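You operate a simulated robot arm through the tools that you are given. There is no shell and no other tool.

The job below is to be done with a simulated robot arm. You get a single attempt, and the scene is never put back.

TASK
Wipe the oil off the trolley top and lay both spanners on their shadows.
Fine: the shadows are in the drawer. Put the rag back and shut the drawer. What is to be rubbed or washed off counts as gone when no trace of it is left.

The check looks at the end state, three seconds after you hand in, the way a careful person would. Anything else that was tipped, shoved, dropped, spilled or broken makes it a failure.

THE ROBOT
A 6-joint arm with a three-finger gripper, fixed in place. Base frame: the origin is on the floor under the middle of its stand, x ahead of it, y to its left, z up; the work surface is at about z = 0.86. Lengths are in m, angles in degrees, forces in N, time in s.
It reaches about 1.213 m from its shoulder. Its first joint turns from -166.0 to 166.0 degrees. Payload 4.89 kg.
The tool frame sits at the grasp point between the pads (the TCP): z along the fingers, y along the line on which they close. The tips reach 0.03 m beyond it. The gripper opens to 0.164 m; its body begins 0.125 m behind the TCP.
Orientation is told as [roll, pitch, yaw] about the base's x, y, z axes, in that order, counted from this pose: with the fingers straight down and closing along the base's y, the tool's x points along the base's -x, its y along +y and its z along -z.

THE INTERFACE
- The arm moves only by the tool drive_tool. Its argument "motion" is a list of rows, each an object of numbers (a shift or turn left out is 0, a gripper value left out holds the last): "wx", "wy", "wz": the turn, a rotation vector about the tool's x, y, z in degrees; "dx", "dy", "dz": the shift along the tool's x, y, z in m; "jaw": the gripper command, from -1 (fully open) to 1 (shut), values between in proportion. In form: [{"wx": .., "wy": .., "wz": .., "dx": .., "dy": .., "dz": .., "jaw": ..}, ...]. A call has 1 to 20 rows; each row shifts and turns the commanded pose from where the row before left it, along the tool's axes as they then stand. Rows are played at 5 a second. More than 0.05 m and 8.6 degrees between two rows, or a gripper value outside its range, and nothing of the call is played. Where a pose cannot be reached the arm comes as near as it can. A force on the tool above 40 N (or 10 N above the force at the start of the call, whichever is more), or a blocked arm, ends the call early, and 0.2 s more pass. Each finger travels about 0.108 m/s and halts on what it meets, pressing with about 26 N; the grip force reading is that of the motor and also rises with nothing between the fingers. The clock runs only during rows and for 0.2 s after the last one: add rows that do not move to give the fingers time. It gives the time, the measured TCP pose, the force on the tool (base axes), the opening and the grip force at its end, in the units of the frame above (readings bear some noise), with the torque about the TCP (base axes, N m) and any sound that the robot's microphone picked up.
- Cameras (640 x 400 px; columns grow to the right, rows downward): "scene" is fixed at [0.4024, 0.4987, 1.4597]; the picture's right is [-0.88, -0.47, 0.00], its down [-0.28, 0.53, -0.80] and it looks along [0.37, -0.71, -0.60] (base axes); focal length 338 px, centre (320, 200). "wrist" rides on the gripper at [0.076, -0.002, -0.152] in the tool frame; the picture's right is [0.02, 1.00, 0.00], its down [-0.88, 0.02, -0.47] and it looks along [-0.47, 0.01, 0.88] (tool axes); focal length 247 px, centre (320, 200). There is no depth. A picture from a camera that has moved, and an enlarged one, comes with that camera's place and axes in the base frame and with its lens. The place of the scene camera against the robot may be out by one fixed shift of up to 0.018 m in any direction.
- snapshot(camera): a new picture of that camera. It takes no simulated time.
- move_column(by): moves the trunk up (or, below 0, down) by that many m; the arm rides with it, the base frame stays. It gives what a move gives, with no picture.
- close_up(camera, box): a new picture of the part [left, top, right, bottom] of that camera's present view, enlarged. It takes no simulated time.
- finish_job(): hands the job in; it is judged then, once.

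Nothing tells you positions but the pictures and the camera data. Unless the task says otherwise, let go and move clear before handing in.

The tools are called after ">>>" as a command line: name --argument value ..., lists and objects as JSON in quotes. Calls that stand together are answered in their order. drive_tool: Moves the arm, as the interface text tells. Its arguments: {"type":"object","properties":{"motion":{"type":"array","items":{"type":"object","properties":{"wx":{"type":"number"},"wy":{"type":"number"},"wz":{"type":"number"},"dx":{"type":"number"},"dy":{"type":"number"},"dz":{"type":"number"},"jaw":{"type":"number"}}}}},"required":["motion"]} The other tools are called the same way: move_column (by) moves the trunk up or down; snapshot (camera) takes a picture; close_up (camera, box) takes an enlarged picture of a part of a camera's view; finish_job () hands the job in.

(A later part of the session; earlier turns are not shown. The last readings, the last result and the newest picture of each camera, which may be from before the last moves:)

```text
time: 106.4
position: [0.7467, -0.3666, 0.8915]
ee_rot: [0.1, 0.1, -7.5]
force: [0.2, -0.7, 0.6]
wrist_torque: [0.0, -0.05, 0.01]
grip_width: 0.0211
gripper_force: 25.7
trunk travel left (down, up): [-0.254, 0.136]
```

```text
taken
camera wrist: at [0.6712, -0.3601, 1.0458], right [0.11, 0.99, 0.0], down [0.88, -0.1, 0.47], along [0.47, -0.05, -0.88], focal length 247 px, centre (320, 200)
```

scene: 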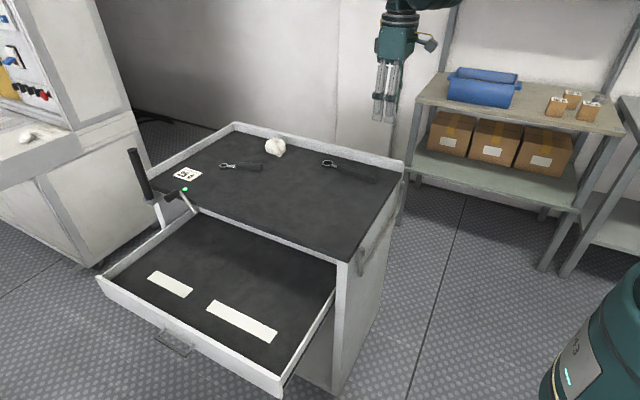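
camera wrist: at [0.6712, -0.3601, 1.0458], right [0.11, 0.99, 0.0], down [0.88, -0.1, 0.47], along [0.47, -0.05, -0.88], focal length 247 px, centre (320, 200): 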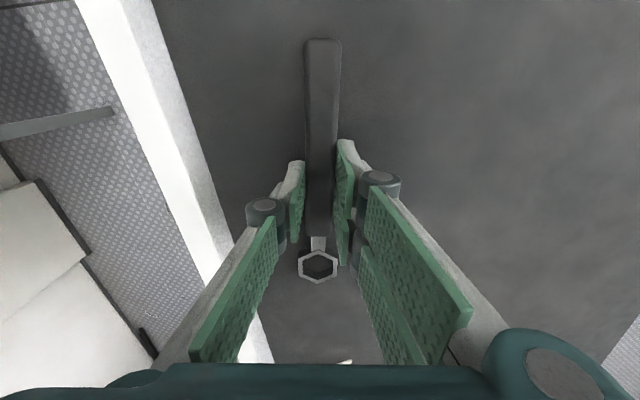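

The long spanner is held firmly (21 mm). I'll lift it, straighten to yaw 0, and carry it above the long shadow.

>>> drive_tool --motion '[{"dz": -0.02}, {"dz": -0.04}, {"dz": -0.045}, {"dz": -0.045}, {"wz": -7.45}, {"dx": -0.0068, "dy": 0.0453}, {"dx": -0.0068, "dy": 0.0453}, {"dx": -0.0068, "dy": 0.0453}, {"dx": -0.0068, "dy": 0.0453}, {"dx": -0.0068, "dy": 0.0453}, {"dx": -0.0068, "dy": 0.0453}, {"dx": -0.0068, "dy": 0.0453}, {"dx": -0.0068, "dy": 0.0453}, {"dx": -0.0068, "dy": 0.0453}, {"dx": -0.0068, "dy": 0.0453}, {"dx": -0.0068, "dy": 0.0453}, {}]'

>>> snapshot --camera "wrist"

>>> snapshot --camera "scene"

```text
time: 110.0
position: [0.8206, 0.1338, 1.0382]
ee_rot: [0.1, 0.1, 0.1]
force: [0.4, 1.2, -1.9]
wrist_torque: [-0.12, 0.01, -0.03]
grip_width: 0.0214
gripper_force: 26.4
trunk travel left (down, up): [-0.254, 0.136]
```

```text
taken
camera wrist: at [0.7452, 0.13, 1.1924], right [-0.02, 1.0, 0.0], down [0.88, 0.02, 0.47], along [0.47, 0.01, -0.88], focal length 247 px, centre (320, 200)
```

wrist: 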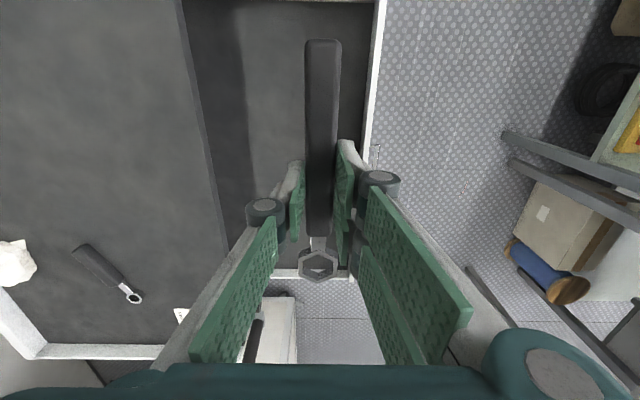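

```text
taken
```

scene: 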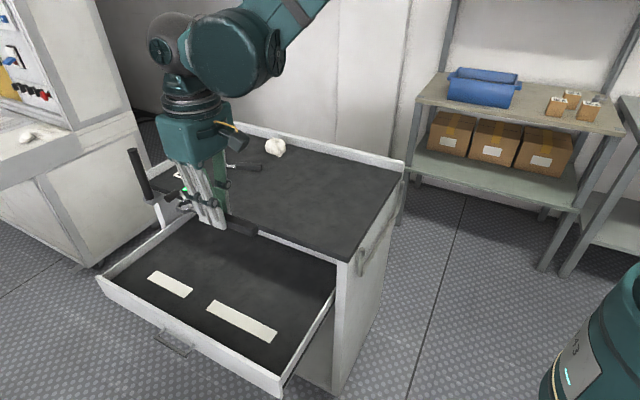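

The spanner hangs right over the long shadow (hidden behind the handle in the wrist view). I'll lower to z ≈ 0.78 and re-check the alignment.

>>> drive_tool --motion '[{"dz": 0.045}, {"dz": 0.045}, {"dz": 0.045}, {"dz": 0.045}, {"dz": 0.045}, {"dz": 0.03}, {}]'

>>> snapshot --camera "wrist"

>>> close_up --camera "scene" --box '[120, 180, 320, 350]'

```text
time: 111.6
position: [0.8207, 0.1288, 0.787]
ee_rot: [0.1, 0.2, 0.0]
force: [0.1, -0.4, -2.0]
wrist_torque: [0.01, 0.09, -0.01]
grip_width: 0.0212
gripper_force: 26.0
trunk travel left (down, up): [-0.254, 0.136]
```

```text
taken
camera wrist: at [0.7444, 0.1258, 0.9411], right [-0.02, 1.0, 0.0], down [0.88, 0.02, 0.47], along [0.47, 0.01, -0.88], focal length 247 px, centre (320, 200)
```

wrist: 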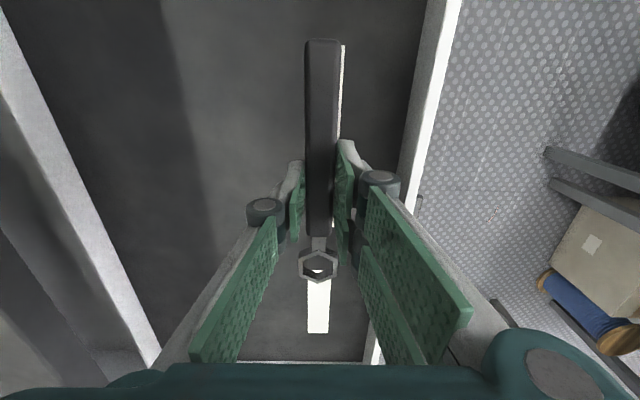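

```text
2.35 times, centred on (220, 265) of scene
camera zoom: at [0.4024, 0.4987, 1.4597], right [-0.88, -0.47, 0.0], down [-0.28, 0.53, -0.8], along [0.37, -0.71, -0.6], focal length 795 px, centre (555, 47)
```

zoom: 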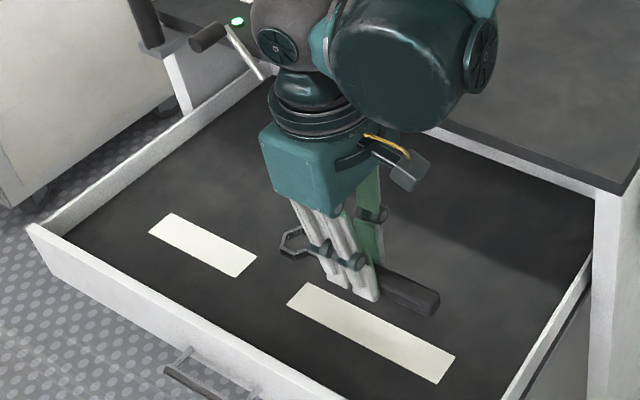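

Aligned to within a few millimetres; the shadow centre is about 2 mm further in +y. I'll correct that and descend in stages toward the drawer floor.

>>> drive_tool --motion '[{"dy": 0.0025}, {"dz": 0.035}, {"dz": 0.03}, {"dz": 0.015}, {}]'

>>> snapshot --camera "wrist"

>>> close_up --camera "scene" --box '[120, 180, 320, 350]'

```text
time: 112.8
position: [0.8207, 0.1334, 0.704]
ee_rot: [0.1, 0.0, 0.0]
force: [0.3, -0.3, -1.1]
wrist_torque: [-0.02, 0.06, -0.01]
grip_width: 0.0215
gripper_force: 26.0
trunk travel left (down, up): [-0.254, 0.136]
```

```text
taken
camera wrist: at [0.7448, 0.1298, 0.8578], right [-0.02, 1.0, 0.0], down [0.88, 0.02, 0.47], along [0.47, 0.01, -0.88], focal length 247 px, centre (320, 200)
```

wrist: 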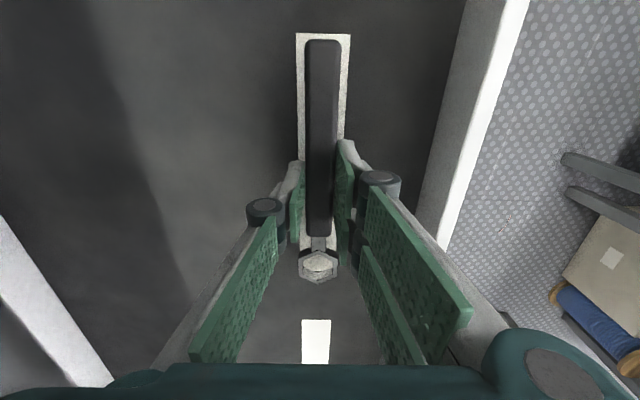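

```text
2.35 times, centred on (220, 265) of scene
camera zoom: at [0.4024, 0.4987, 1.4597], right [-0.88, -0.47, 0.0], down [-0.28, 0.53, -0.8], along [0.37, -0.71, -0.6], focal length 795 px, centre (555, 47)
```

zoom: 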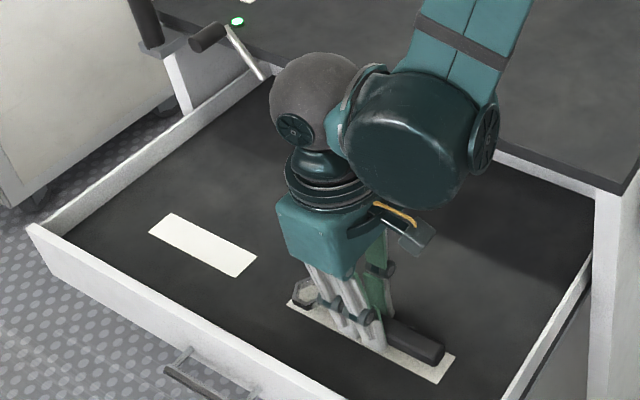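

Very well centred: the shadow shows an even border around the spanner. I'll lower in small steps until it touches the drawer floor.

>>> drive_tool --motion '[{"dz": 0.008}, {"dz": 0.006}, {"dz": 0.003}, {}]'

>>> drive_tool --motion '[{"dz": 0.0015}, {}]'

>>> drive_tool --motion '[{"dz": 0.0015}, {}]'

```text
time: 113.8
position: [0.8209, 0.1336, 0.6916]
ee_rot: [0.1, 0.0, 0.0]
force: [9.1, 1.6, 34.0]
wrist_torque: [0.09, -0.07, -0.02]
grip_width: 0.0213
gripper_force: 26.2
trunk travel left (down, up): [-0.254, 0.136]
```

```text
time: 114.1
position: [0.8199, 0.1346, 0.6916]
ee_rot: [0.1, 0.0, 0.0]
force: [-1.3, -1.6, 29.0]
wrist_torque: [0.04, 0.09, 0.01]
grip_width: 0.0214
gripper_force: 26.1
trunk travel left (down, up): [-0.254, 0.136]
stopped in row 1: the force on the tool passed its limit at 50 N (the readings are from after the stop); the commanded pose is now the measured one
```

```text
time: 114.5
position: [0.8207, 0.134, 0.6913]
ee_rot: [0.0, 0.0, 0.1]
force: [-2.4, -0.8, 26.9]
wrist_torque: [0.02, 0.14, 0.0]
grip_width: 0.0216
gripper_force: 25.8
trunk travel left (down, up): [-0.254, 0.136]
stopped in row 1: the force on the tool passed its limit at 45 N (the readings are from after the stop); the commanded pose is now the measured one
```

The spanner is on the floor (contact at TCP z ≈ 0.6915). I'll ease the pressure, open gently and rise.

>>> drive_tool --motion '[{"dz": -0.001}, {}]'

>>> drive_tool --motion '[{"jaw": 0.7}, {"jaw": 0.55}, {"jaw": 0.4}, {"jaw": 0.4}, {}]'

>>> snapshot --camera "wrist"

```text
time: 115.1
position: [0.8207, 0.1346, 0.6913]
ee_rot: [0.1, -0.1, 0.1]
force: [1.6, -0.7, 24.3]
wrist_torque: [0.03, -0.08, 0.02]
grip_width: 0.0218
gripper_force: 25.9
trunk travel left (down, up): [-0.254, 0.136]
```

```text
time: 116.3
position: [0.8215, 0.1341, 0.6919]
ee_rot: [0.0, 0.1, 0.0]
force: [-0.3, 1.0, 0.0]
wrist_torque: [0.0, 0.0, 0.01]
grip_width: 0.0493
gripper_force: 0.0
trunk travel left (down, up): [-0.254, 0.136]
```

```text
taken
camera wrist: at [0.7445, 0.1313, 0.8447], right [-0.02, 1.0, 0.0], down [0.88, 0.02, 0.47], along [0.47, 0.01, -0.88], focal length 247 px, centre (320, 200)
```

wrist: 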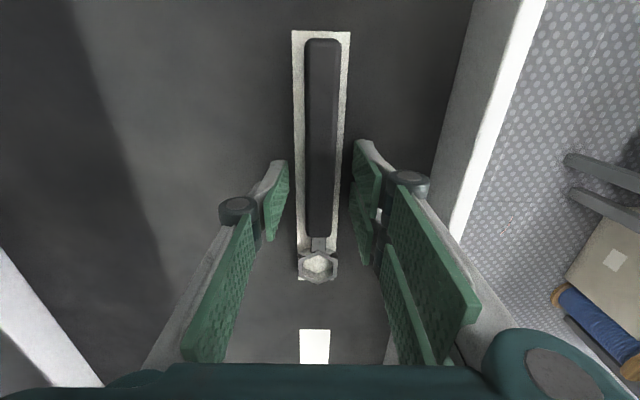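

The long spanner rests on its shadow with an even margin. I'll rise straight up and go to the short spanner for a close look.

>>> drive_tool --motion '[{"dz": -0.03}, {"dz": -0.045}, {"dz": -0.045}, {"dz": -0.045}, {"dz": -0.045}, {"dz": -0.045}, {"dz": -0.045}, {"dz": -0.045}, {"dx": -0.0178, "dy": -0.0404}, {"dx": -0.0178, "dy": -0.0404}, {"dx": -0.0178, "dy": -0.0404}, {"dx": -0.0178, "dy": -0.0404}, {"dx": -0.0178, "dy": -0.0404}, {"dx": -0.0178, "dy": -0.0404}, {"dx": -0.0178, "dy": -0.0404}, {"dx": -0.0178, "dy": -0.0404}, {"dx": -0.0178, "dy": -0.0404}, {}]'

>>> snapshot --camera "wrist"

>>> close_up --camera "scene" --box '[90, 200, 340, 400]'

```text
time: 120.1
position: [0.9836, -0.2323, 1.0349]
ee_rot: [0.2, 0.0, 0.0]
force: [0.1, -0.6, -0.5]
wrist_torque: [0.17, 0.04, -0.04]
grip_width: 0.0493
gripper_force: 0.0
trunk travel left (down, up): [-0.254, 0.136]
```

```text
taken
camera wrist: at [0.9073, -0.2353, 1.1877], right [-0.02, 1.0, 0.0], down [0.88, 0.02, 0.47], along [0.47, 0.01, -0.88], focal length 247 px, centre (320, 200)
```

wrist: 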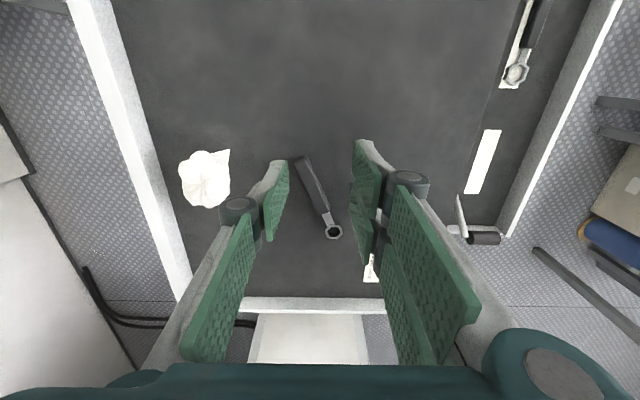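

```text
2.00 times, centred on (215, 300) of scene
camera zoom: at [0.4024, 0.4987, 1.4597], right [-0.88, -0.47, 0.0], down [-0.28, 0.53, -0.8], along [0.37, -0.71, -0.6], focal length 676 px, centre (530, 0)
```

zoom: 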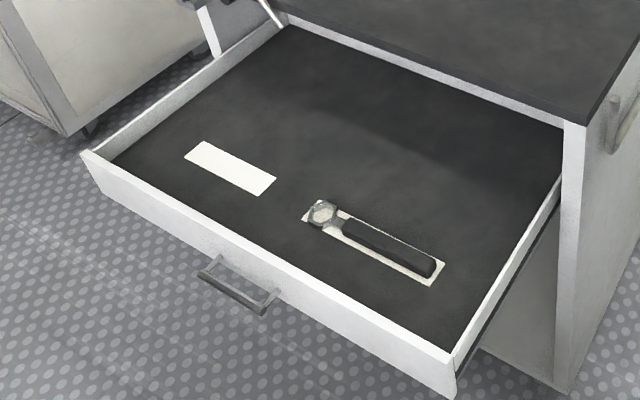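

The long spanner sits well within its shadow. Now I'll enlarge the view of the short spanner.

>>> close_up --camera "wrist" --box '[260, 140, 380, 260]'

>>> close_up --camera "wrist" --box '[430, 100, 530, 260]'

```text
3.33 times, centred on (320, 200) of wrist
camera zoom: at [0.9073, -0.2353, 1.1877], right [-0.02, 1.0, 0.0], down [0.88, 0.02, 0.47], along [0.47, 0.01, -0.88], focal length 823 px, centre (320, 200)
```

zoom: 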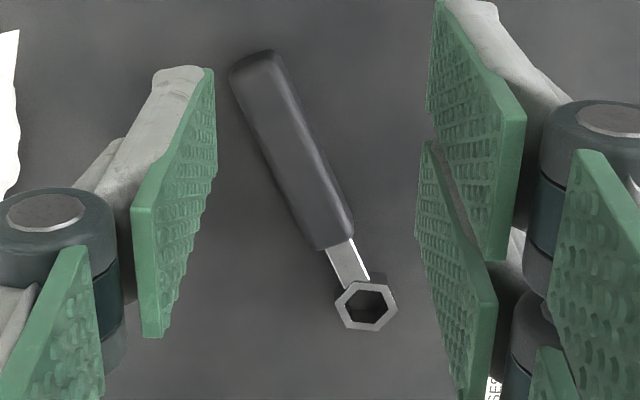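

```text
2.50 times, centred on (480, 180) of wrist
camera zoom: at [0.9073, -0.2353, 1.1877], right [-0.02, 1.0, 0.0], down [0.88, 0.02, 0.47], along [0.47, 0.01, -0.88], focal length 617 px, centre (-80, 250)
```

zoom: 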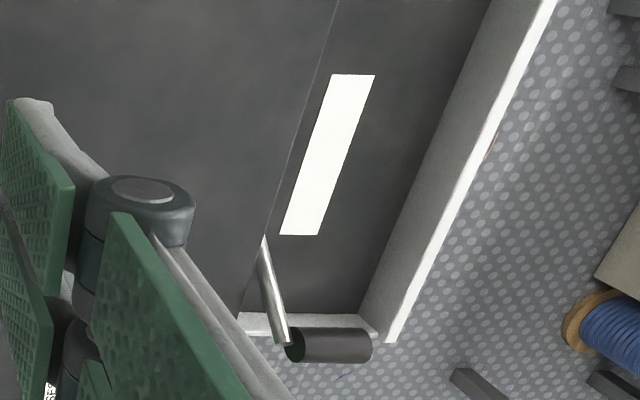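

The short spanner runs from (1.013, −0.259) to (1.148, −0.203), yaw about +22°. I'll move over its handle at (1.054, −0.241), rotate to match, and descend to z ≈ 0.92 for a check.

>>> drive_tool --motion '[{"dx": -0.035, "dy": -0.0044, "jaw": 0.3}, {"dx": -0.0353, "dy": -0.0044}, {"wz": -7.4}, {"wz": -7.4}, {"wz": -7.4}, {"dz": 0.04}, {"dz": 0.04}, {"dz": 0.035}, {}]'

>>> snapshot --camera "wrist"

>>> close_up --camera "scene" --box '[180, 80, 320, 200]'

```text
time: 122.1
position: [1.054, -0.2386, 0.9197]
ee_rot: [0.1, 0.0, 22.2]
force: [1.8, -1.3, -0.7]
wrist_torque: [0.05, 0.03, 0.0]
grip_width: 0.0575
gripper_force: 0.1
trunk travel left (down, up): [-0.254, 0.136]
```

```text
taken
camera wrist: at [0.9831, -0.2703, 1.0744], right [-0.4, 0.92, 0.0], down [0.81, 0.35, 0.47], along [0.43, 0.19, -0.88], focal length 247 px, centre (320, 200)
```

wrist: 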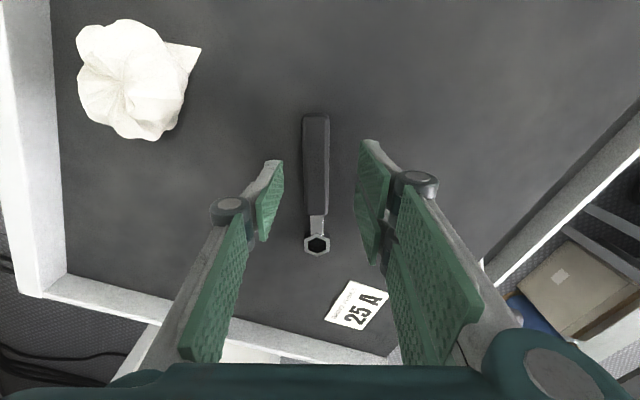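

```text
3.33 times, centred on (250, 140) of scene
camera zoom: at [0.4024, 0.4987, 1.4597], right [-0.88, -0.47, 0.0], down [-0.28, 0.53, -0.8], along [0.37, -0.71, -0.6], focal length 1126 px, centre (553, 400)
```

zoom: 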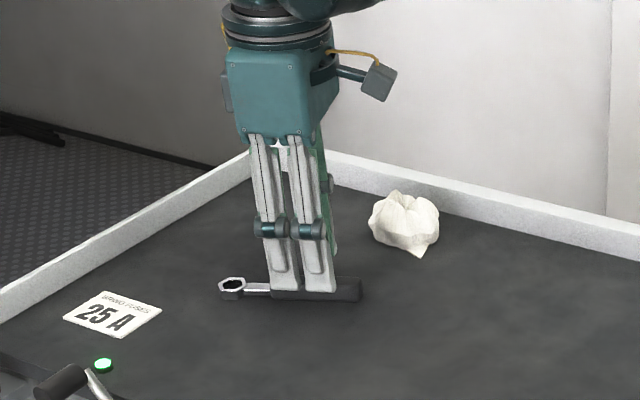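

Aligned in angle; the handle is about 4 mm toward the single finger, so I'll shift that much, descend to z ≈ 0.892 and close.

>>> drive_tool --motion '[{"dy": -0.0037}, {"dz": 0.015}, {"dz": 0.01}, {"dz": 0.003}, {}]'

>>> close_up --camera "scene" --box '[210, 130, 300, 190]'

```text
time: 123.3
position: [1.0532, -0.2413, 0.8923]
ee_rot: [0.0, -0.1, 22.2]
force: [0.0, 0.6, -0.7]
wrist_torque: [0.0, -0.01, -0.01]
grip_width: 0.0573
gripper_force: 0.0
trunk travel left (down, up): [-0.254, 0.136]
```

```text
6.67 times, centred on (255, 160) of scene
camera zoom: at [0.4024, 0.4987, 1.4597], right [-0.88, -0.47, 0.0], down [-0.28, 0.53, -0.8], along [0.37, -0.71, -0.6], focal length 2252 px, centre (753, 467)
```

zoom: 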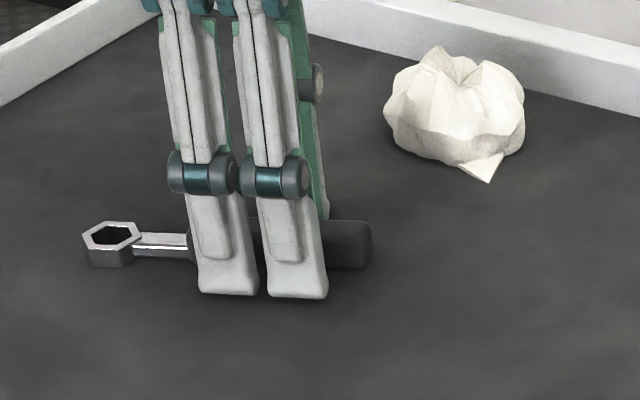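

>>> drive_tool --motion '[{"jaw": 0.5}, {"jaw": 0.65}, {"jaw": 0.8}, {"jaw": 1}, {}, {}]'

>>> snapshot --camera "wrist"

```text
time: 124.7
position: [1.055, -0.2414, 0.8923]
ee_rot: [0.0, 0.0, 22.2]
force: [-0.6, 1.4, 0.5]
wrist_torque: [0.03, 0.09, -0.04]
grip_width: 0.0216
gripper_force: 26.0
trunk travel left (down, up): [-0.254, 0.136]
```

```text
taken
camera wrist: at [0.9837, -0.2733, 1.0462], right [-0.4, 0.92, 0.0], down [0.81, 0.35, 0.47], along [0.43, 0.19, -0.88], focal length 247 px, centre (320, 200)
```

wrist: 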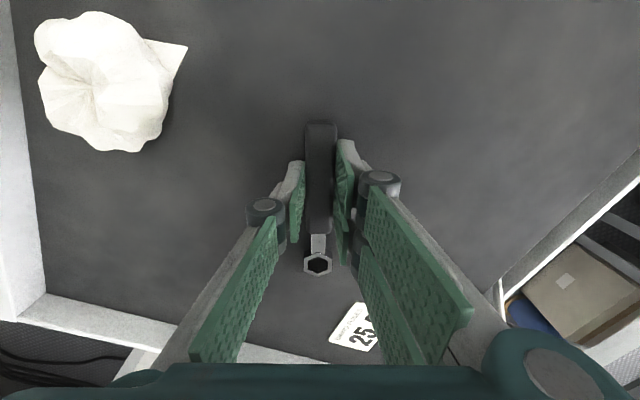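

The short spanner is held (21.6 mm). I'll lift it 15 cm, straighten to yaw 0 and carry it over the short shadow at (1.091, 0.131), staying well above the lever.

>>> drive_tool --motion '[{"dz": -0.02}, {"dz": -0.04}, {"dz": -0.045}, {"dz": -0.045}, {"wz": 7.4}, {"wz": 7.4}, {"wz": 7.4}, {"dx": -0.0013, "dy": 0.0414}, {"dx": -0.0013, "dy": 0.0414}, {"dx": -0.0013, "dy": 0.0414}, {"dx": -0.0013, "dy": 0.0414}, {"dx": -0.0013, "dy": 0.0414}, {"dx": -0.0013, "dy": 0.0414}, {"dx": -0.0013, "dy": 0.0414}, {"dx": -0.0013, "dy": 0.0414}, {"dx": -0.0013, "dy": 0.0414}, {}]'

>>> snapshot --camera "wrist"

>>> snapshot --camera "scene"

```text
time: 128.3
position: [1.0691, 0.1307, 1.0455]
ee_rot: [0.0, -0.1, 0.0]
force: [0.8, 0.3, -1.6]
wrist_torque: [-0.14, -0.02, 0.0]
grip_width: 0.0217
gripper_force: 25.9
trunk travel left (down, up): [-0.254, 0.136]
```

```text
taken
camera wrist: at [0.9934, 0.1271, 1.1986], right [-0.02, 1.0, 0.0], down [0.88, 0.02, 0.47], along [0.47, 0.01, -0.88], focal length 247 px, centre (320, 200)
```

wrist: 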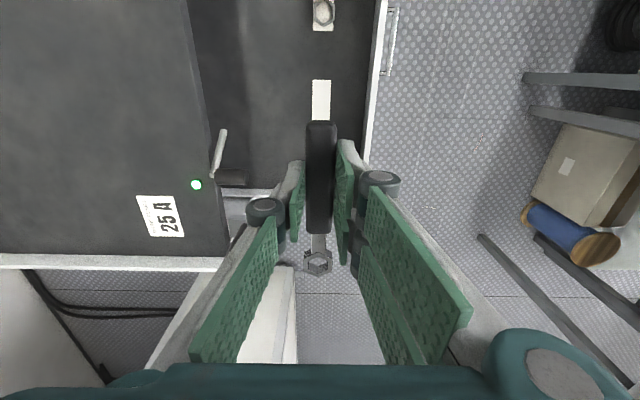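

```text
taken
```

scene: 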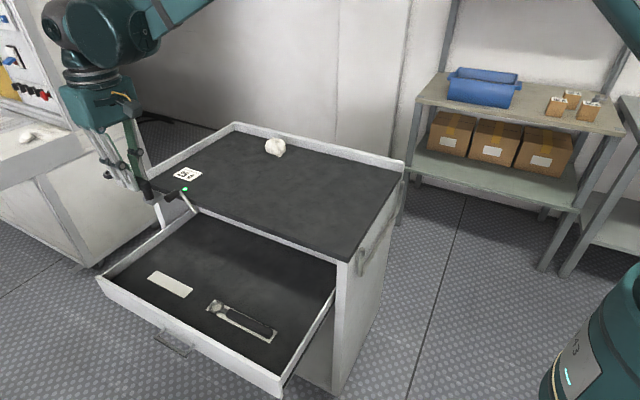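

Lined up nicely, with about 5 cm clearance to the lever knob. I'll shift 3.5 mm in −x and descend to z ≈ 0.79 for a check.

>>> drive_tool --motion '[{"dx": 0.0035}, {"dz": 0.045}, {"dz": 0.045}, {"dz": 0.045}, {"dz": 0.045}, {"dz": 0.045}, {"dz": 0.03}, {}]'

>>> snapshot --camera "wrist"

>>> close_up --camera "scene" --box '[80, 130, 280, 330]'

```text
time: 130.1
position: [1.0613, 0.1339, 0.7881]
ee_rot: [0.1, 0.0, 0.0]
force: [0.2, 0.1, -1.8]
wrist_torque: [0.03, 0.05, 0.01]
grip_width: 0.0216
gripper_force: 25.7
trunk travel left (down, up): [-0.254, 0.136]
```

```text
taken
camera wrist: at [0.9854, 0.1296, 0.9406], right [-0.02, 1.0, 0.0], down [0.88, 0.02, 0.47], along [0.47, 0.01, -0.88], focal length 247 px, centre (320, 200)
```

wrist: 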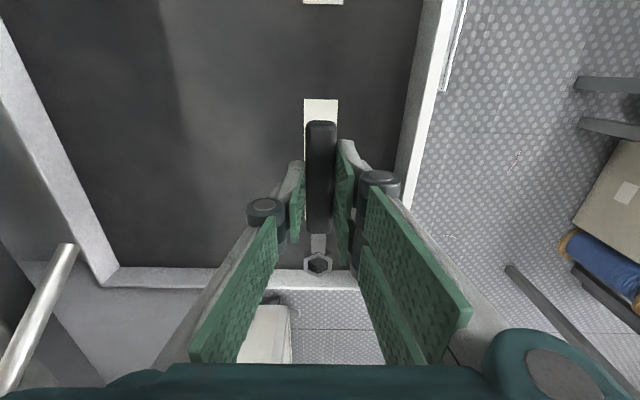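

```text
2.00 times, centred on (180, 230) of scene
camera zoom: at [0.4024, 0.4987, 1.4597], right [-0.88, -0.47, 0.0], down [-0.28, 0.53, -0.8], along [0.37, -0.71, -0.6], focal length 676 px, centre (600, 140)
```

zoom: 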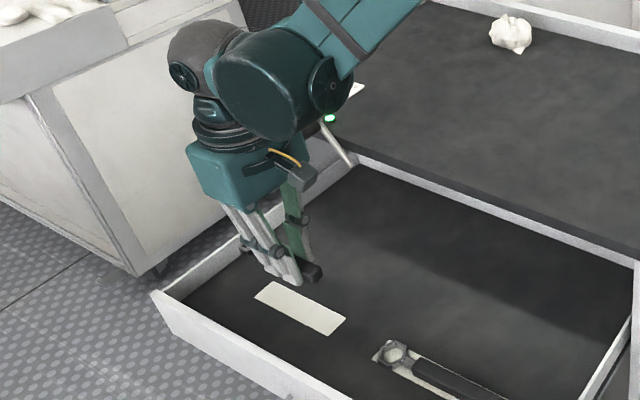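

Alignment is good; I'll nudge 3 mm in +x and descend further to about z = 0.71, watching clearances.

>>> drive_tool --motion '[{"dx": -0.003}, {"dz": 0.03}, {"dz": 0.03}, {"dz": 0.017}, {}]'

>>> snapshot --camera "wrist"

>>> close_up --camera "scene" --box '[80, 130, 280, 330]'

```text
time: 131.3
position: [1.0635, 0.1323, 0.7097]
ee_rot: [0.0, 0.1, 0.0]
force: [0.1, -0.8, -1.2]
wrist_torque: [0.0, 0.05, 0.01]
grip_width: 0.0215
gripper_force: 26.2
trunk travel left (down, up): [-0.254, 0.136]
```

```text
taken
camera wrist: at [0.9875, 0.1282, 0.8634], right [-0.02, 1.0, 0.0], down [0.88, 0.02, 0.47], along [0.47, 0.01, -0.88], focal length 247 px, centre (320, 200)
```

wrist: 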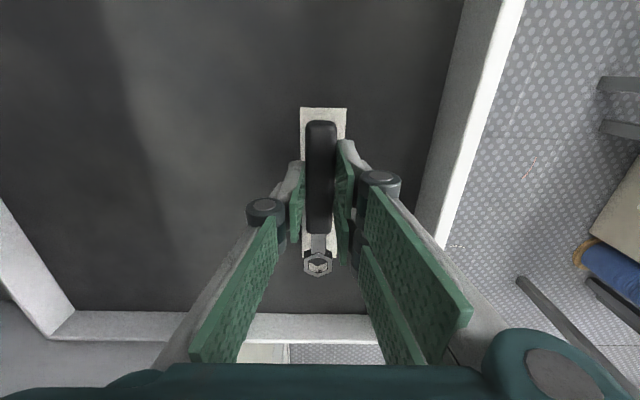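

```text
2.00 times, centred on (180, 230) of scene
camera zoom: at [0.4024, 0.4987, 1.4597], right [-0.88, -0.47, 0.0], down [-0.28, 0.53, -0.8], along [0.37, -0.71, -0.6], focal length 676 px, centre (600, 140)
```

zoom: 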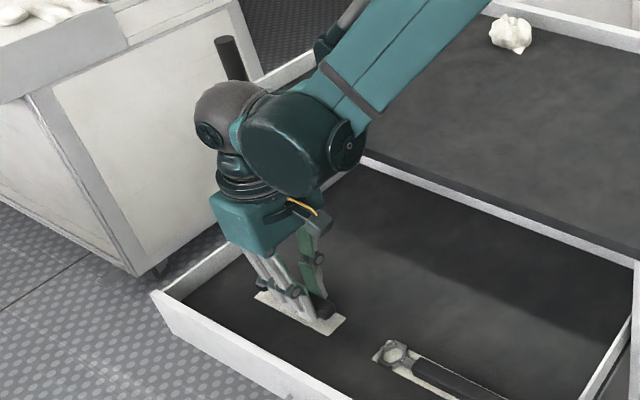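

Nearly there: evenly bordered by the shadow. I'll shift 1.5 mm in +y and lower onto the floor in small steps.

>>> drive_tool --motion '[{"dy": 0.0015, "dz": 0.008}, {"dz": 0.005}, {}]'

>>> drive_tool --motion '[{"dz": 0.002}, {}]'

```text
time: 132.1
position: [1.0646, 0.1323, 0.6971]
ee_rot: [0.0, 0.0, 0.0]
force: [-0.6, 0.1, -1.2]
wrist_torque: [0.02, 0.03, 0.01]
grip_width: 0.0215
gripper_force: 25.9
trunk travel left (down, up): [-0.254, 0.136]
```

```text
time: 132.7
position: [1.0642, 0.1321, 0.6949]
ee_rot: [0.0, 0.1, 0.0]
force: [-0.4, -0.5, -1.3]
wrist_torque: [0.01, 0.01, -0.01]
grip_width: 0.0213
gripper_force: 26.4
trunk travel left (down, up): [-0.254, 0.136]
```

>>> drive_tool --motion '[{"dz": 0.0015}, {}]'

>>> snapshot --camera "wrist"

```text
time: 133.3
position: [1.065, 0.134, 0.6929]
ee_rot: [0.1, 0.0, -0.1]
force: [1.0, -0.3, -0.3]
wrist_torque: [-0.01, 0.0, 0.01]
grip_width: 0.0212
gripper_force: 25.9
trunk travel left (down, up): [-0.254, 0.136]
```

```text
taken
camera wrist: at [0.988, 0.1299, 0.8475], right [-0.02, 1.0, 0.0], down [0.88, 0.02, 0.47], along [0.47, 0.01, -0.88], focal length 247 px, centre (320, 200)
```

wrist: 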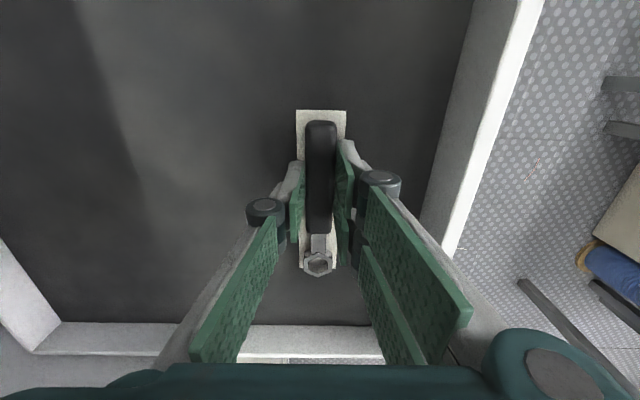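

>>> drive_tool --motion '[{"dz": 0.0015, "dx": 0.001}, {}]'

>>> close_up --camera "wrist" --box '[260, 90, 390, 290]'

```text
time: 133.9
position: [1.0639, 0.1319, 0.6927]
ee_rot: [0.1, -0.1, 0.0]
force: [5.3, -0.5, 6.1]
wrist_torque: [0.01, -0.05, -0.02]
grip_width: 0.0215
gripper_force: 26.5
trunk travel left (down, up): [-0.254, 0.136]
```

```text
2.00 times, centred on (325, 190) of wrist
camera zoom: at [0.9867, 0.1298, 0.8461], right [-0.02, 1.0, 0.0], down [0.88, 0.02, 0.47], along [0.47, 0.01, -0.88], focal length 494 px, centre (310, 220)
```

zoom: 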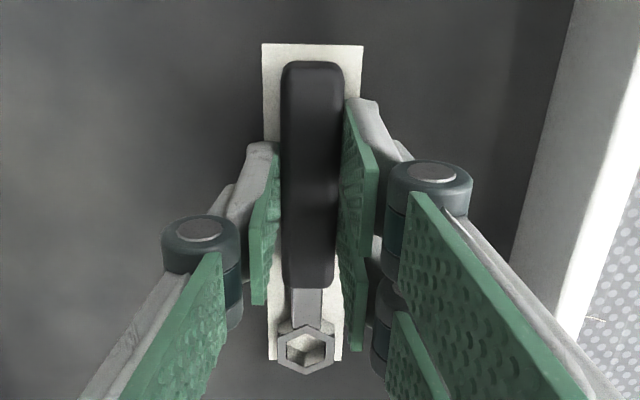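

Contact at 6 N, with the spanner centred on its shadow in both directions. Releasing gently now.

>>> drive_tool --motion '[{"jaw": 0.7}, {"jaw": 0.55}, {"jaw": 0.4}, {"jaw": 0.4}, {}]'

>>> drive_tool --motion '[{"dz": -0.02}, {"dz": -0.03}, {"dz": -0.045}, {"dz": -0.045}, {"dz": -0.045}, {"dz": -0.045}, {"dz": -0.045}, {}]'

>>> snapshot --camera "wrist"

>>> close_up --camera "scene" --box '[90, 200, 340, 400]'

```text
time: 135.1
position: [1.0617, 0.1329, 0.6915]
ee_rot: [-0.1, 0.0, 0.0]
force: [-0.4, 0.3, -0.5]
wrist_torque: [0.01, 0.0, 0.0]
grip_width: 0.0494
gripper_force: 0.1
trunk travel left (down, up): [-0.254, 0.136]
```

```text
time: 136.9
position: [1.0671, 0.132, 0.9718]
ee_rot: [0.1, 0.0, 0.0]
force: [-0.6, -0.4, 1.2]
wrist_torque: [-0.01, -0.12, 0.0]
grip_width: 0.0491
gripper_force: 0.1
trunk travel left (down, up): [-0.254, 0.136]
```

```text
taken
camera wrist: at [0.9905, 0.1283, 1.1251], right [-0.02, 1.0, 0.0], down [0.88, 0.02, 0.47], along [0.47, 0.01, -0.88], focal length 247 px, centre (320, 200)
```

wrist: 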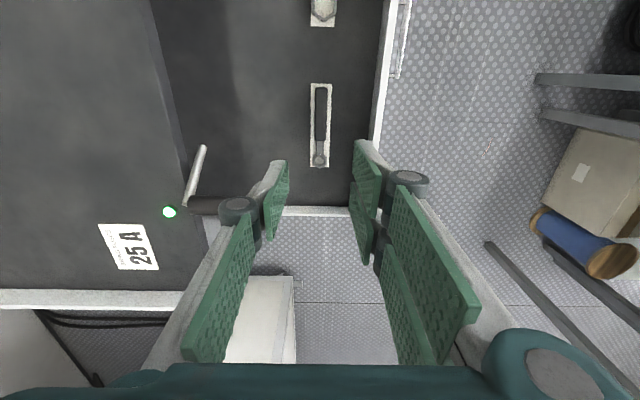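

```text
2.00 times, centred on (215, 300) of scene
camera zoom: at [0.4024, 0.4987, 1.4597], right [-0.88, -0.47, 0.0], down [-0.28, 0.53, -0.8], along [0.37, -0.71, -0.6], focal length 676 px, centre (530, 0)
```

zoom: 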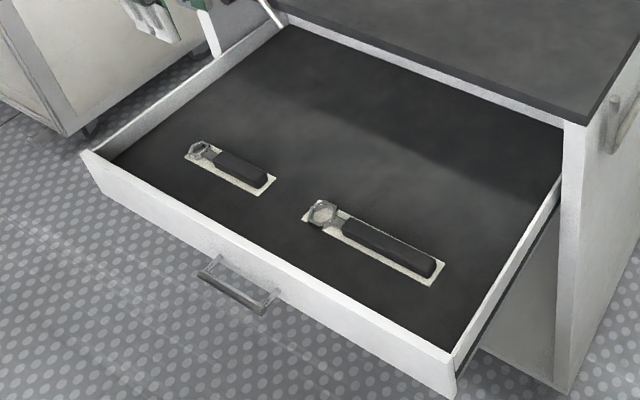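

Both spanners lie neatly on their shadows. Now I'll shut the drawer: move out in front of it at x ≈ 0.946, close the fingers and tilt the gripper 40° so its body stays clear of the table edge while pushing.

>>> drive_tool --motion '[{"dx": 0.0242, "dy": 0.038, "jaw": 0.4}, {"dx": 0.0242, "dy": 0.038}, {"dx": 0.0242, "dy": 0.038}, {"dx": 0.0242, "dy": 0.038}, {"dx": 0.0242, "dy": 0.038}, {"jaw": 1}, {"wx": 8.0}, {"wx": 8.0}, {"wx": 8.0}, {"wx": 8.0}, {"wx": 8.0}, {}]'

>>> snapshot --camera "wrist"

>>> snapshot --camera "scene"

```text
time: 139.5
position: [0.9429, 0.3229, 0.9689]
ee_rot: [-39.9, 0.0, 0.0]
force: [0.9, 0.8, -0.7]
wrist_torque: [-0.09, 0.01, -0.03]
grip_width: 0.0
gripper_force: 26.0
trunk travel left (down, up): [-0.254, 0.136]
```

```text
taken
camera wrist: at [0.8663, 0.4192, 1.0877], right [-0.02, 0.77, -0.64], down [0.88, 0.32, 0.35], along [0.47, -0.56, -0.68], focal length 247 px, centre (320, 200)
```

wrist: 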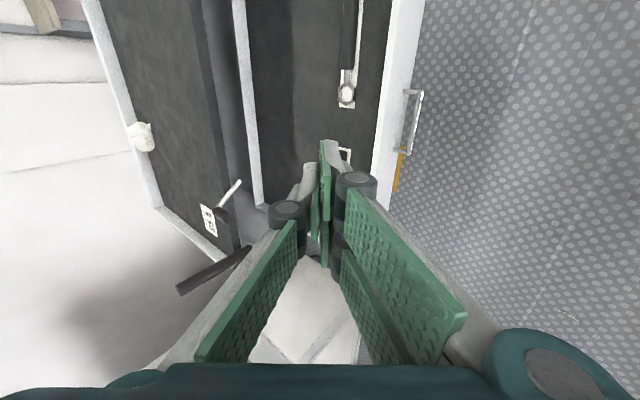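

```text
taken
```

scene: 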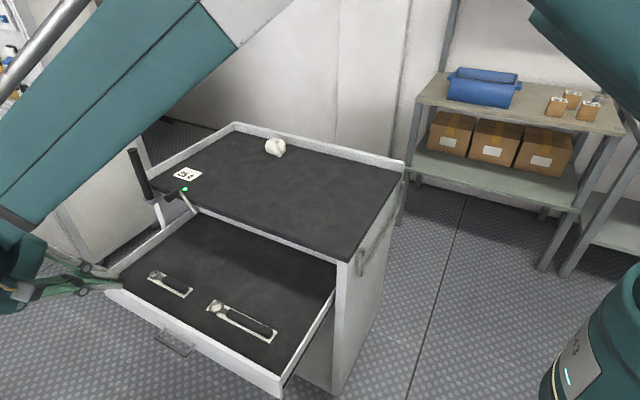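

I'm positioned in front of the drawer with closed, tilted fingers. I'll go straight down at y ≈ 0.32 to push height, z ≈ 0.705.

>>> drive_tool --motion '[{"dy": 0.0283, "dz": 0.0337}, {"dy": 0.0283, "dz": 0.0337}, {"dy": 0.0283, "dz": 0.0337}, {"dy": 0.0283, "dz": 0.0337}, {"dy": 0.0283, "dz": 0.0337}, {"dy": 0.0283, "dz": 0.0337}, {}]'

>>> snapshot --camera "wrist"

>>> snapshot --camera "scene"

```text
time: 141.1
position: [0.9432, 0.3254, 0.7037]
ee_rot: [-40.1, 0.0, 0.0]
force: [0.2, -0.2, -0.3]
wrist_torque: [-0.04, 0.01, -0.02]
grip_width: 0.0001
gripper_force: 25.8
trunk travel left (down, up): [-0.254, 0.136]
```

```text
taken
camera wrist: at [0.8668, 0.4204, 0.8231], right [-0.02, 0.77, -0.64], down [0.88, 0.32, 0.35], along [0.47, -0.56, -0.68], focal length 247 px, centre (320, 200)
```

wrist: 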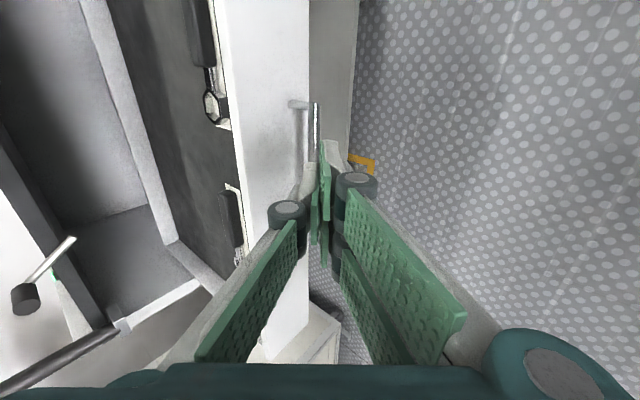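

```text
taken
```

scene: 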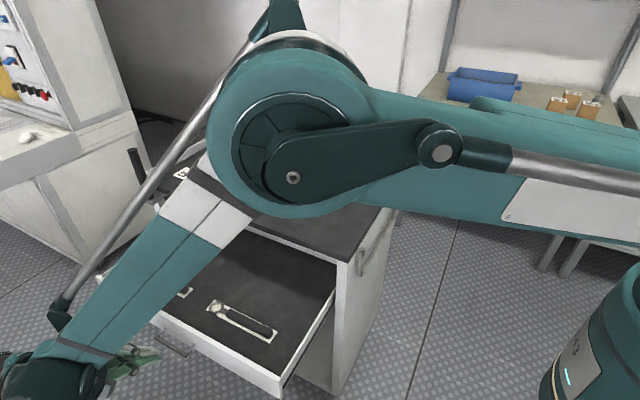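

The fingertips point at the panel just above the handle bar, with about 2 cm clearance to the bar. I'll approach in −y until contact.

>>> drive_tool --motion '[{"dy": -0.0153, "dz": 0.01286}, {"dy": -0.0153, "dz": 0.01286}, {"dy": -0.00383, "dz": 0.00322}, {}]'

>>> snapshot --camera "wrist"

```text
time: 142.1
position: [0.9416, 0.2764, 0.7043]
ee_rot: [-39.8, 0.0, 0.0]
force: [0.5, 0.0, 0.1]
wrist_torque: [0.01, 0.03, -0.01]
grip_width: 0.0
gripper_force: 25.9
trunk travel left (down, up): [-0.254, 0.136]
```

```text
taken
camera wrist: at [0.8656, 0.3729, 0.8239], right [-0.02, 0.77, -0.64], down [0.88, 0.32, 0.35], along [0.47, -0.56, -0.68], focal length 247 px, centre (320, 200)
```

wrist: 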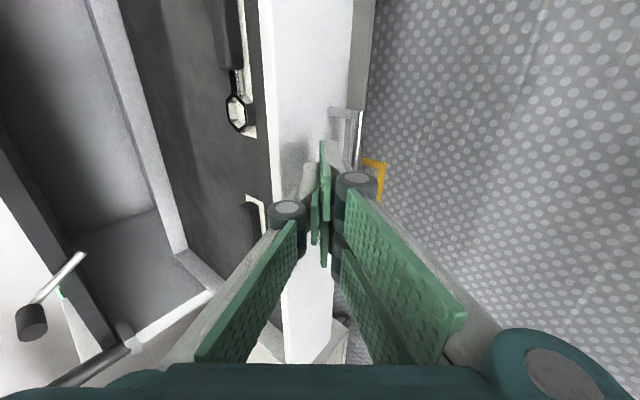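

>>> drive_tool --motion '[{"dy": -0.00383, "dz": 0.00322}, {"dy": -0.00383, "dz": 0.00322}, {"dy": -0.00383, "dz": 0.00322}, {"dy": -0.00383, "dz": 0.00322}, {"dy": -0.00383, "dz": 0.00322}, {"dy": -0.00383, "dz": 0.00322}, {}]'

>>> snapshot --camera "wrist"

```text
time: 143.7
position: [0.9418, 0.2486, 0.7045]
ee_rot: [-39.9, -0.1, 0.0]
force: [0.3, 0.5, -0.4]
wrist_torque: [0.03, 0.0, 0.03]
grip_width: 0.0002
gripper_force: 25.9
trunk travel left (down, up): [-0.254, 0.136]
```

```text
taken
camera wrist: at [0.8653, 0.3438, 0.8235], right [-0.02, 0.77, -0.64], down [0.88, 0.32, 0.35], along [0.47, -0.56, -0.68], focal length 247 px, centre (320, 200)
```

wrist: 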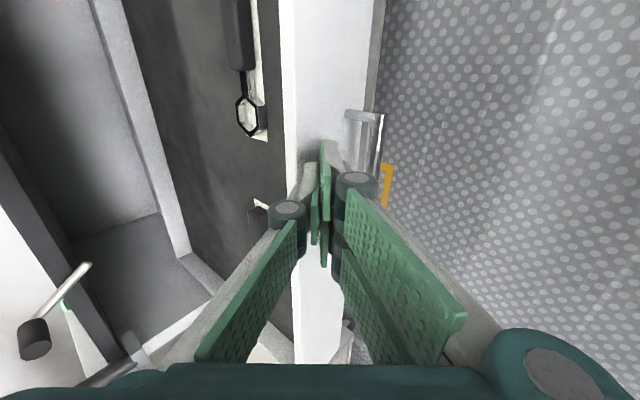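

>>> drive_tool --motion '[{"dy": -0.00383, "dz": 0.00322}, {"dy": -0.00383, "dz": 0.00322}, {"dy": -0.00383, "dz": 0.00322}, {"dy": -0.00383, "dz": 0.00322}, {}]'

>>> snapshot --camera "wrist"

>>> snapshot --camera "scene"

```text
time: 144.9
position: [0.9422, 0.228, 0.7039]
ee_rot: [-40.0, 0.0, 0.1]
force: [0.3, 0.2, -0.1]
wrist_torque: [-0.03, 0.03, 0.0]
grip_width: 0.0001
gripper_force: 26.0
trunk travel left (down, up): [-0.254, 0.136]
```

```text
taken
camera wrist: at [0.8661, 0.3231, 0.8232], right [-0.02, 0.77, -0.64], down [0.88, 0.32, 0.35], along [0.47, -0.56, -0.68], focal length 247 px, centre (320, 200)
```

wrist: 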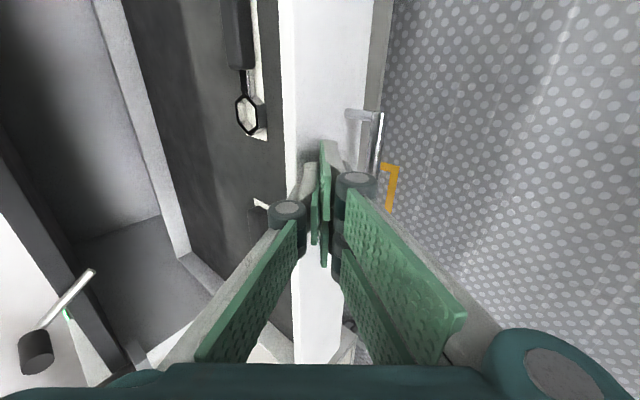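

```text
taken
```

scene: 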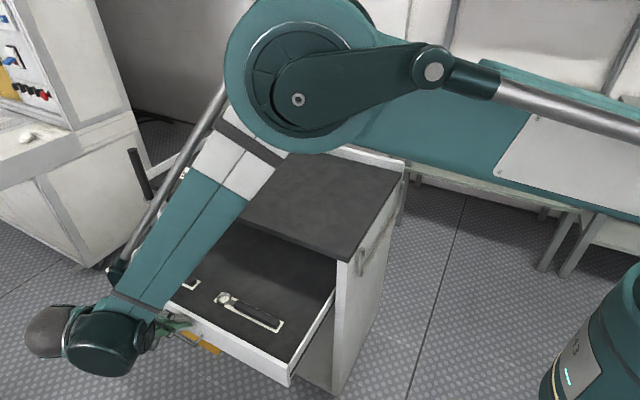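

The drawer now moves with the fingertips at very low force. I'll keep pushing smoothly.

>>> drive_tool --motion '[{"dy": -0.00536, "dz": 0.0045}, {"dy": -0.00766, "dz": 0.00643}, {"dy": -0.00766, "dz": 0.00643}, {"dy": -0.00766, "dz": 0.00643}, {"dy": -0.00766, "dz": 0.00643}, {"dy": -0.00766, "dz": 0.00643}, {"dy": -0.00766, "dz": 0.00643}, {"dy": -0.00766, "dz": 0.00643}, {"dy": -0.00766, "dz": 0.00643}, {"dy": -0.00766, "dz": 0.00643}, {"dy": -0.00536, "dz": 0.0045}, {}]'

>>> snapshot --camera "wrist"

>>> snapshot --camera "scene"

```text
time: 147.5
position: [0.9428, 0.1229, 0.7044]
ee_rot: [-39.9, 0.0, 0.0]
force: [0.0, -0.3, -0.5]
wrist_torque: [-0.05, -0.02, 0.02]
grip_width: 0.0
gripper_force: 25.4
trunk travel left (down, up): [-0.254, 0.136]
```

```text
taken
camera wrist: at [0.8657, 0.2182, 0.8233], right [-0.02, 0.77, -0.64], down [0.88, 0.32, 0.35], along [0.47, -0.56, -0.68], focal length 247 px, centre (320, 200)
```

wrist: 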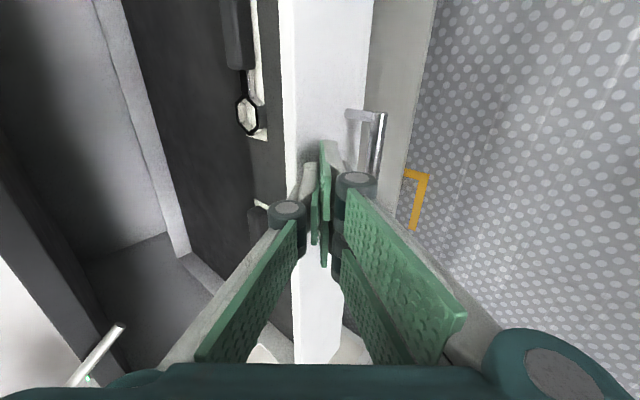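

```text
taken
```

scene: 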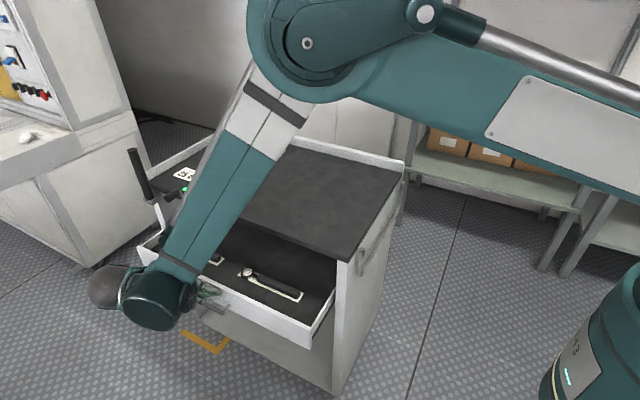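

>>> drive_tool --motion '[{"dy": -0.00536, "dz": 0.0045}, {"dy": -0.00766, "dz": 0.00643}, {"dy": -0.00766, "dz": 0.00643}, {"dy": -0.00766, "dz": 0.00643}, {"dy": -0.00766, "dz": 0.00643}, {"dy": -0.00766, "dz": 0.00643}, {"dy": -0.00766, "dz": 0.00643}, {"dy": -0.00766, "dz": 0.00643}, {"dy": -0.00536, "dz": 0.0045}, {}]'

>>> snapshot --camera "wrist"

>>> snapshot --camera "scene"

```text
time: 149.7
position: [0.9419, 0.0393, 0.7038]
ee_rot: [-40.1, 0.0, 0.0]
force: [-0.2, 0.4, -0.1]
wrist_torque: [-0.03, 0.02, 0.0]
grip_width: 0.0
gripper_force: 26.0
trunk travel left (down, up): [-0.254, 0.136]
```

```text
taken
camera wrist: at [0.8658, 0.1345, 0.8231], right [-0.02, 0.77, -0.64], down [0.88, 0.32, 0.35], along [0.47, -0.56, -0.68], focal length 247 px, centre (320, 200)
```

wrist: 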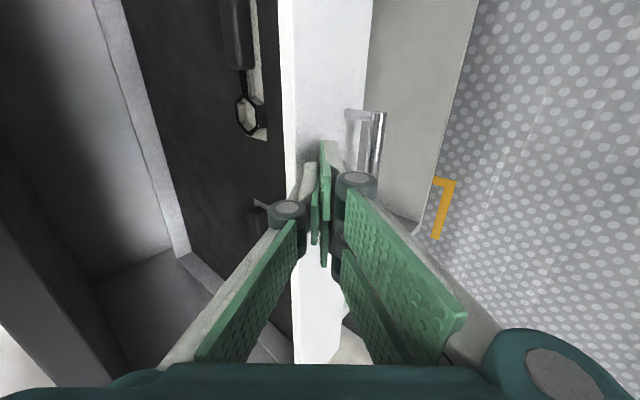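

```text
taken
```

scene: 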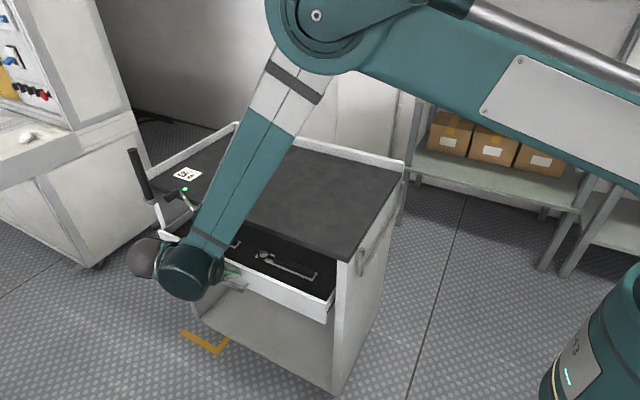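

Almost in. I'll continue with smaller steps and watch for the stop.

>>> drive_tool --motion '[{"dy": -0.0046, "dz": 0.00386}, {"dy": -0.0046, "dz": 0.00386}, {"dy": -0.0046, "dz": 0.00386}, {"dy": -0.0046, "dz": 0.00386}, {"dy": -0.0046, "dz": 0.00386}, {"dy": -0.0046, "dz": 0.00386}, {}]'

>>> snapshot --camera "wrist"

>>> close_up --camera "scene" --box '[120, 160, 380, 380]'

```text
time: 151.3
position: [0.9439, 0.003, 0.7055]
ee_rot: [-39.9, -0.1, 0.1]
force: [0.5, -0.5, 0.2]
wrist_torque: [-0.02, 0.01, 0.02]
grip_width: 0.0
gripper_force: 26.2
trunk travel left (down, up): [-0.254, 0.136]
```

```text
taken
camera wrist: at [0.8674, 0.0985, 0.8241], right [-0.02, 0.77, -0.64], down [0.88, 0.32, 0.35], along [0.47, -0.56, -0.68], focal length 247 px, centre (320, 200)
```

wrist: 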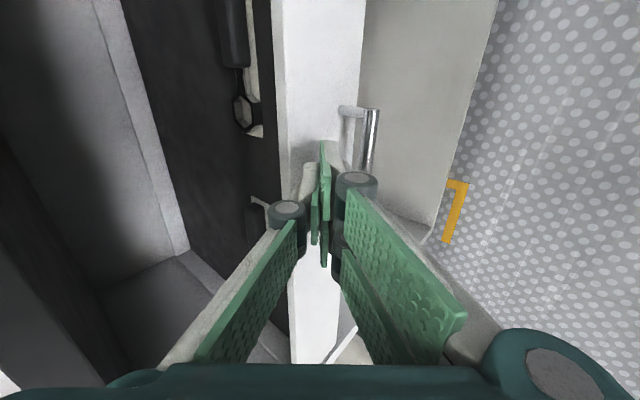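

```text
1.82 times, centred on (250, 270) of scene
camera zoom: at [0.4024, 0.4987, 1.4597], right [-0.88, -0.47, 0.0], down [-0.28, 0.53, -0.8], along [0.37, -0.71, -0.6], focal length 614 px, centre (447, 73)
```

zoom: 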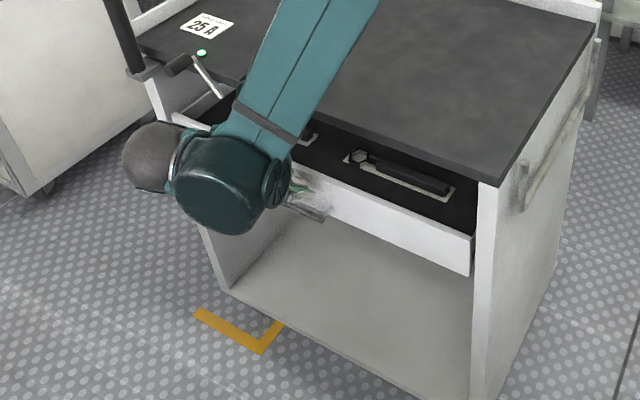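

>>> drive_tool --motion '[{"dy": -0.003, "dz": 0.0025}, {"dy": -0.003, "dz": 0.0025}, {"dy": -0.003, "dz": 0.0025}, {"dy": -0.003, "dz": 0.0025}, {}]'

>>> snapshot --camera "wrist"

>>> close_up --camera "scene" --box '[120, 160, 380, 380]'

```text
time: 152.2
position: [0.9424, -0.005, 0.7051]
ee_rot: [-39.8, -0.1, 0.3]
force: [-3.5, 10.7, 5.7]
wrist_torque: [-0.08, 0.09, -0.12]
grip_width: 0.0001
gripper_force: 26.3
trunk travel left (down, up): [-0.254, 0.136]
stopped in row 4: the force on the tool passed its limit at 46 N (the readings are from after the stop); the commanded pose is now the measured one
```

```text
taken
camera wrist: at [0.8663, 0.0899, 0.8241], right [-0.03, 0.77, -0.64], down [0.88, 0.32, 0.35], along [0.48, -0.55, -0.68], focal length 247 px, centre (320, 200)
```

wrist: 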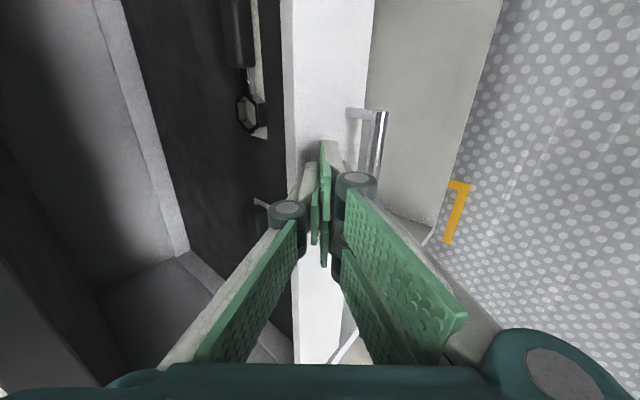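

```text
1.82 times, centred on (250, 270) of scene
camera zoom: at [0.4024, 0.4987, 1.4597], right [-0.88, -0.47, 0.0], down [-0.28, 0.53, -0.8], along [0.37, -0.71, -0.6], focal length 614 px, centre (447, 73)
```

zoom: 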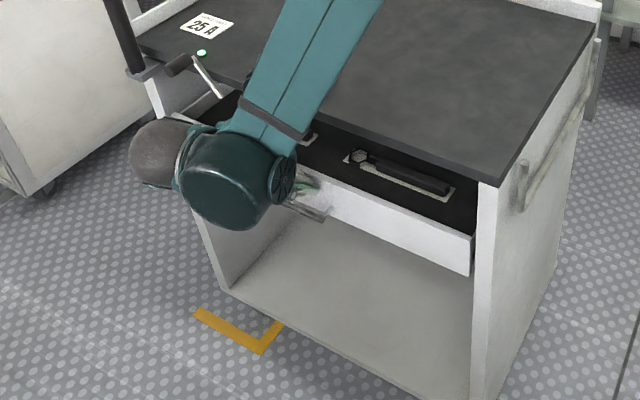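

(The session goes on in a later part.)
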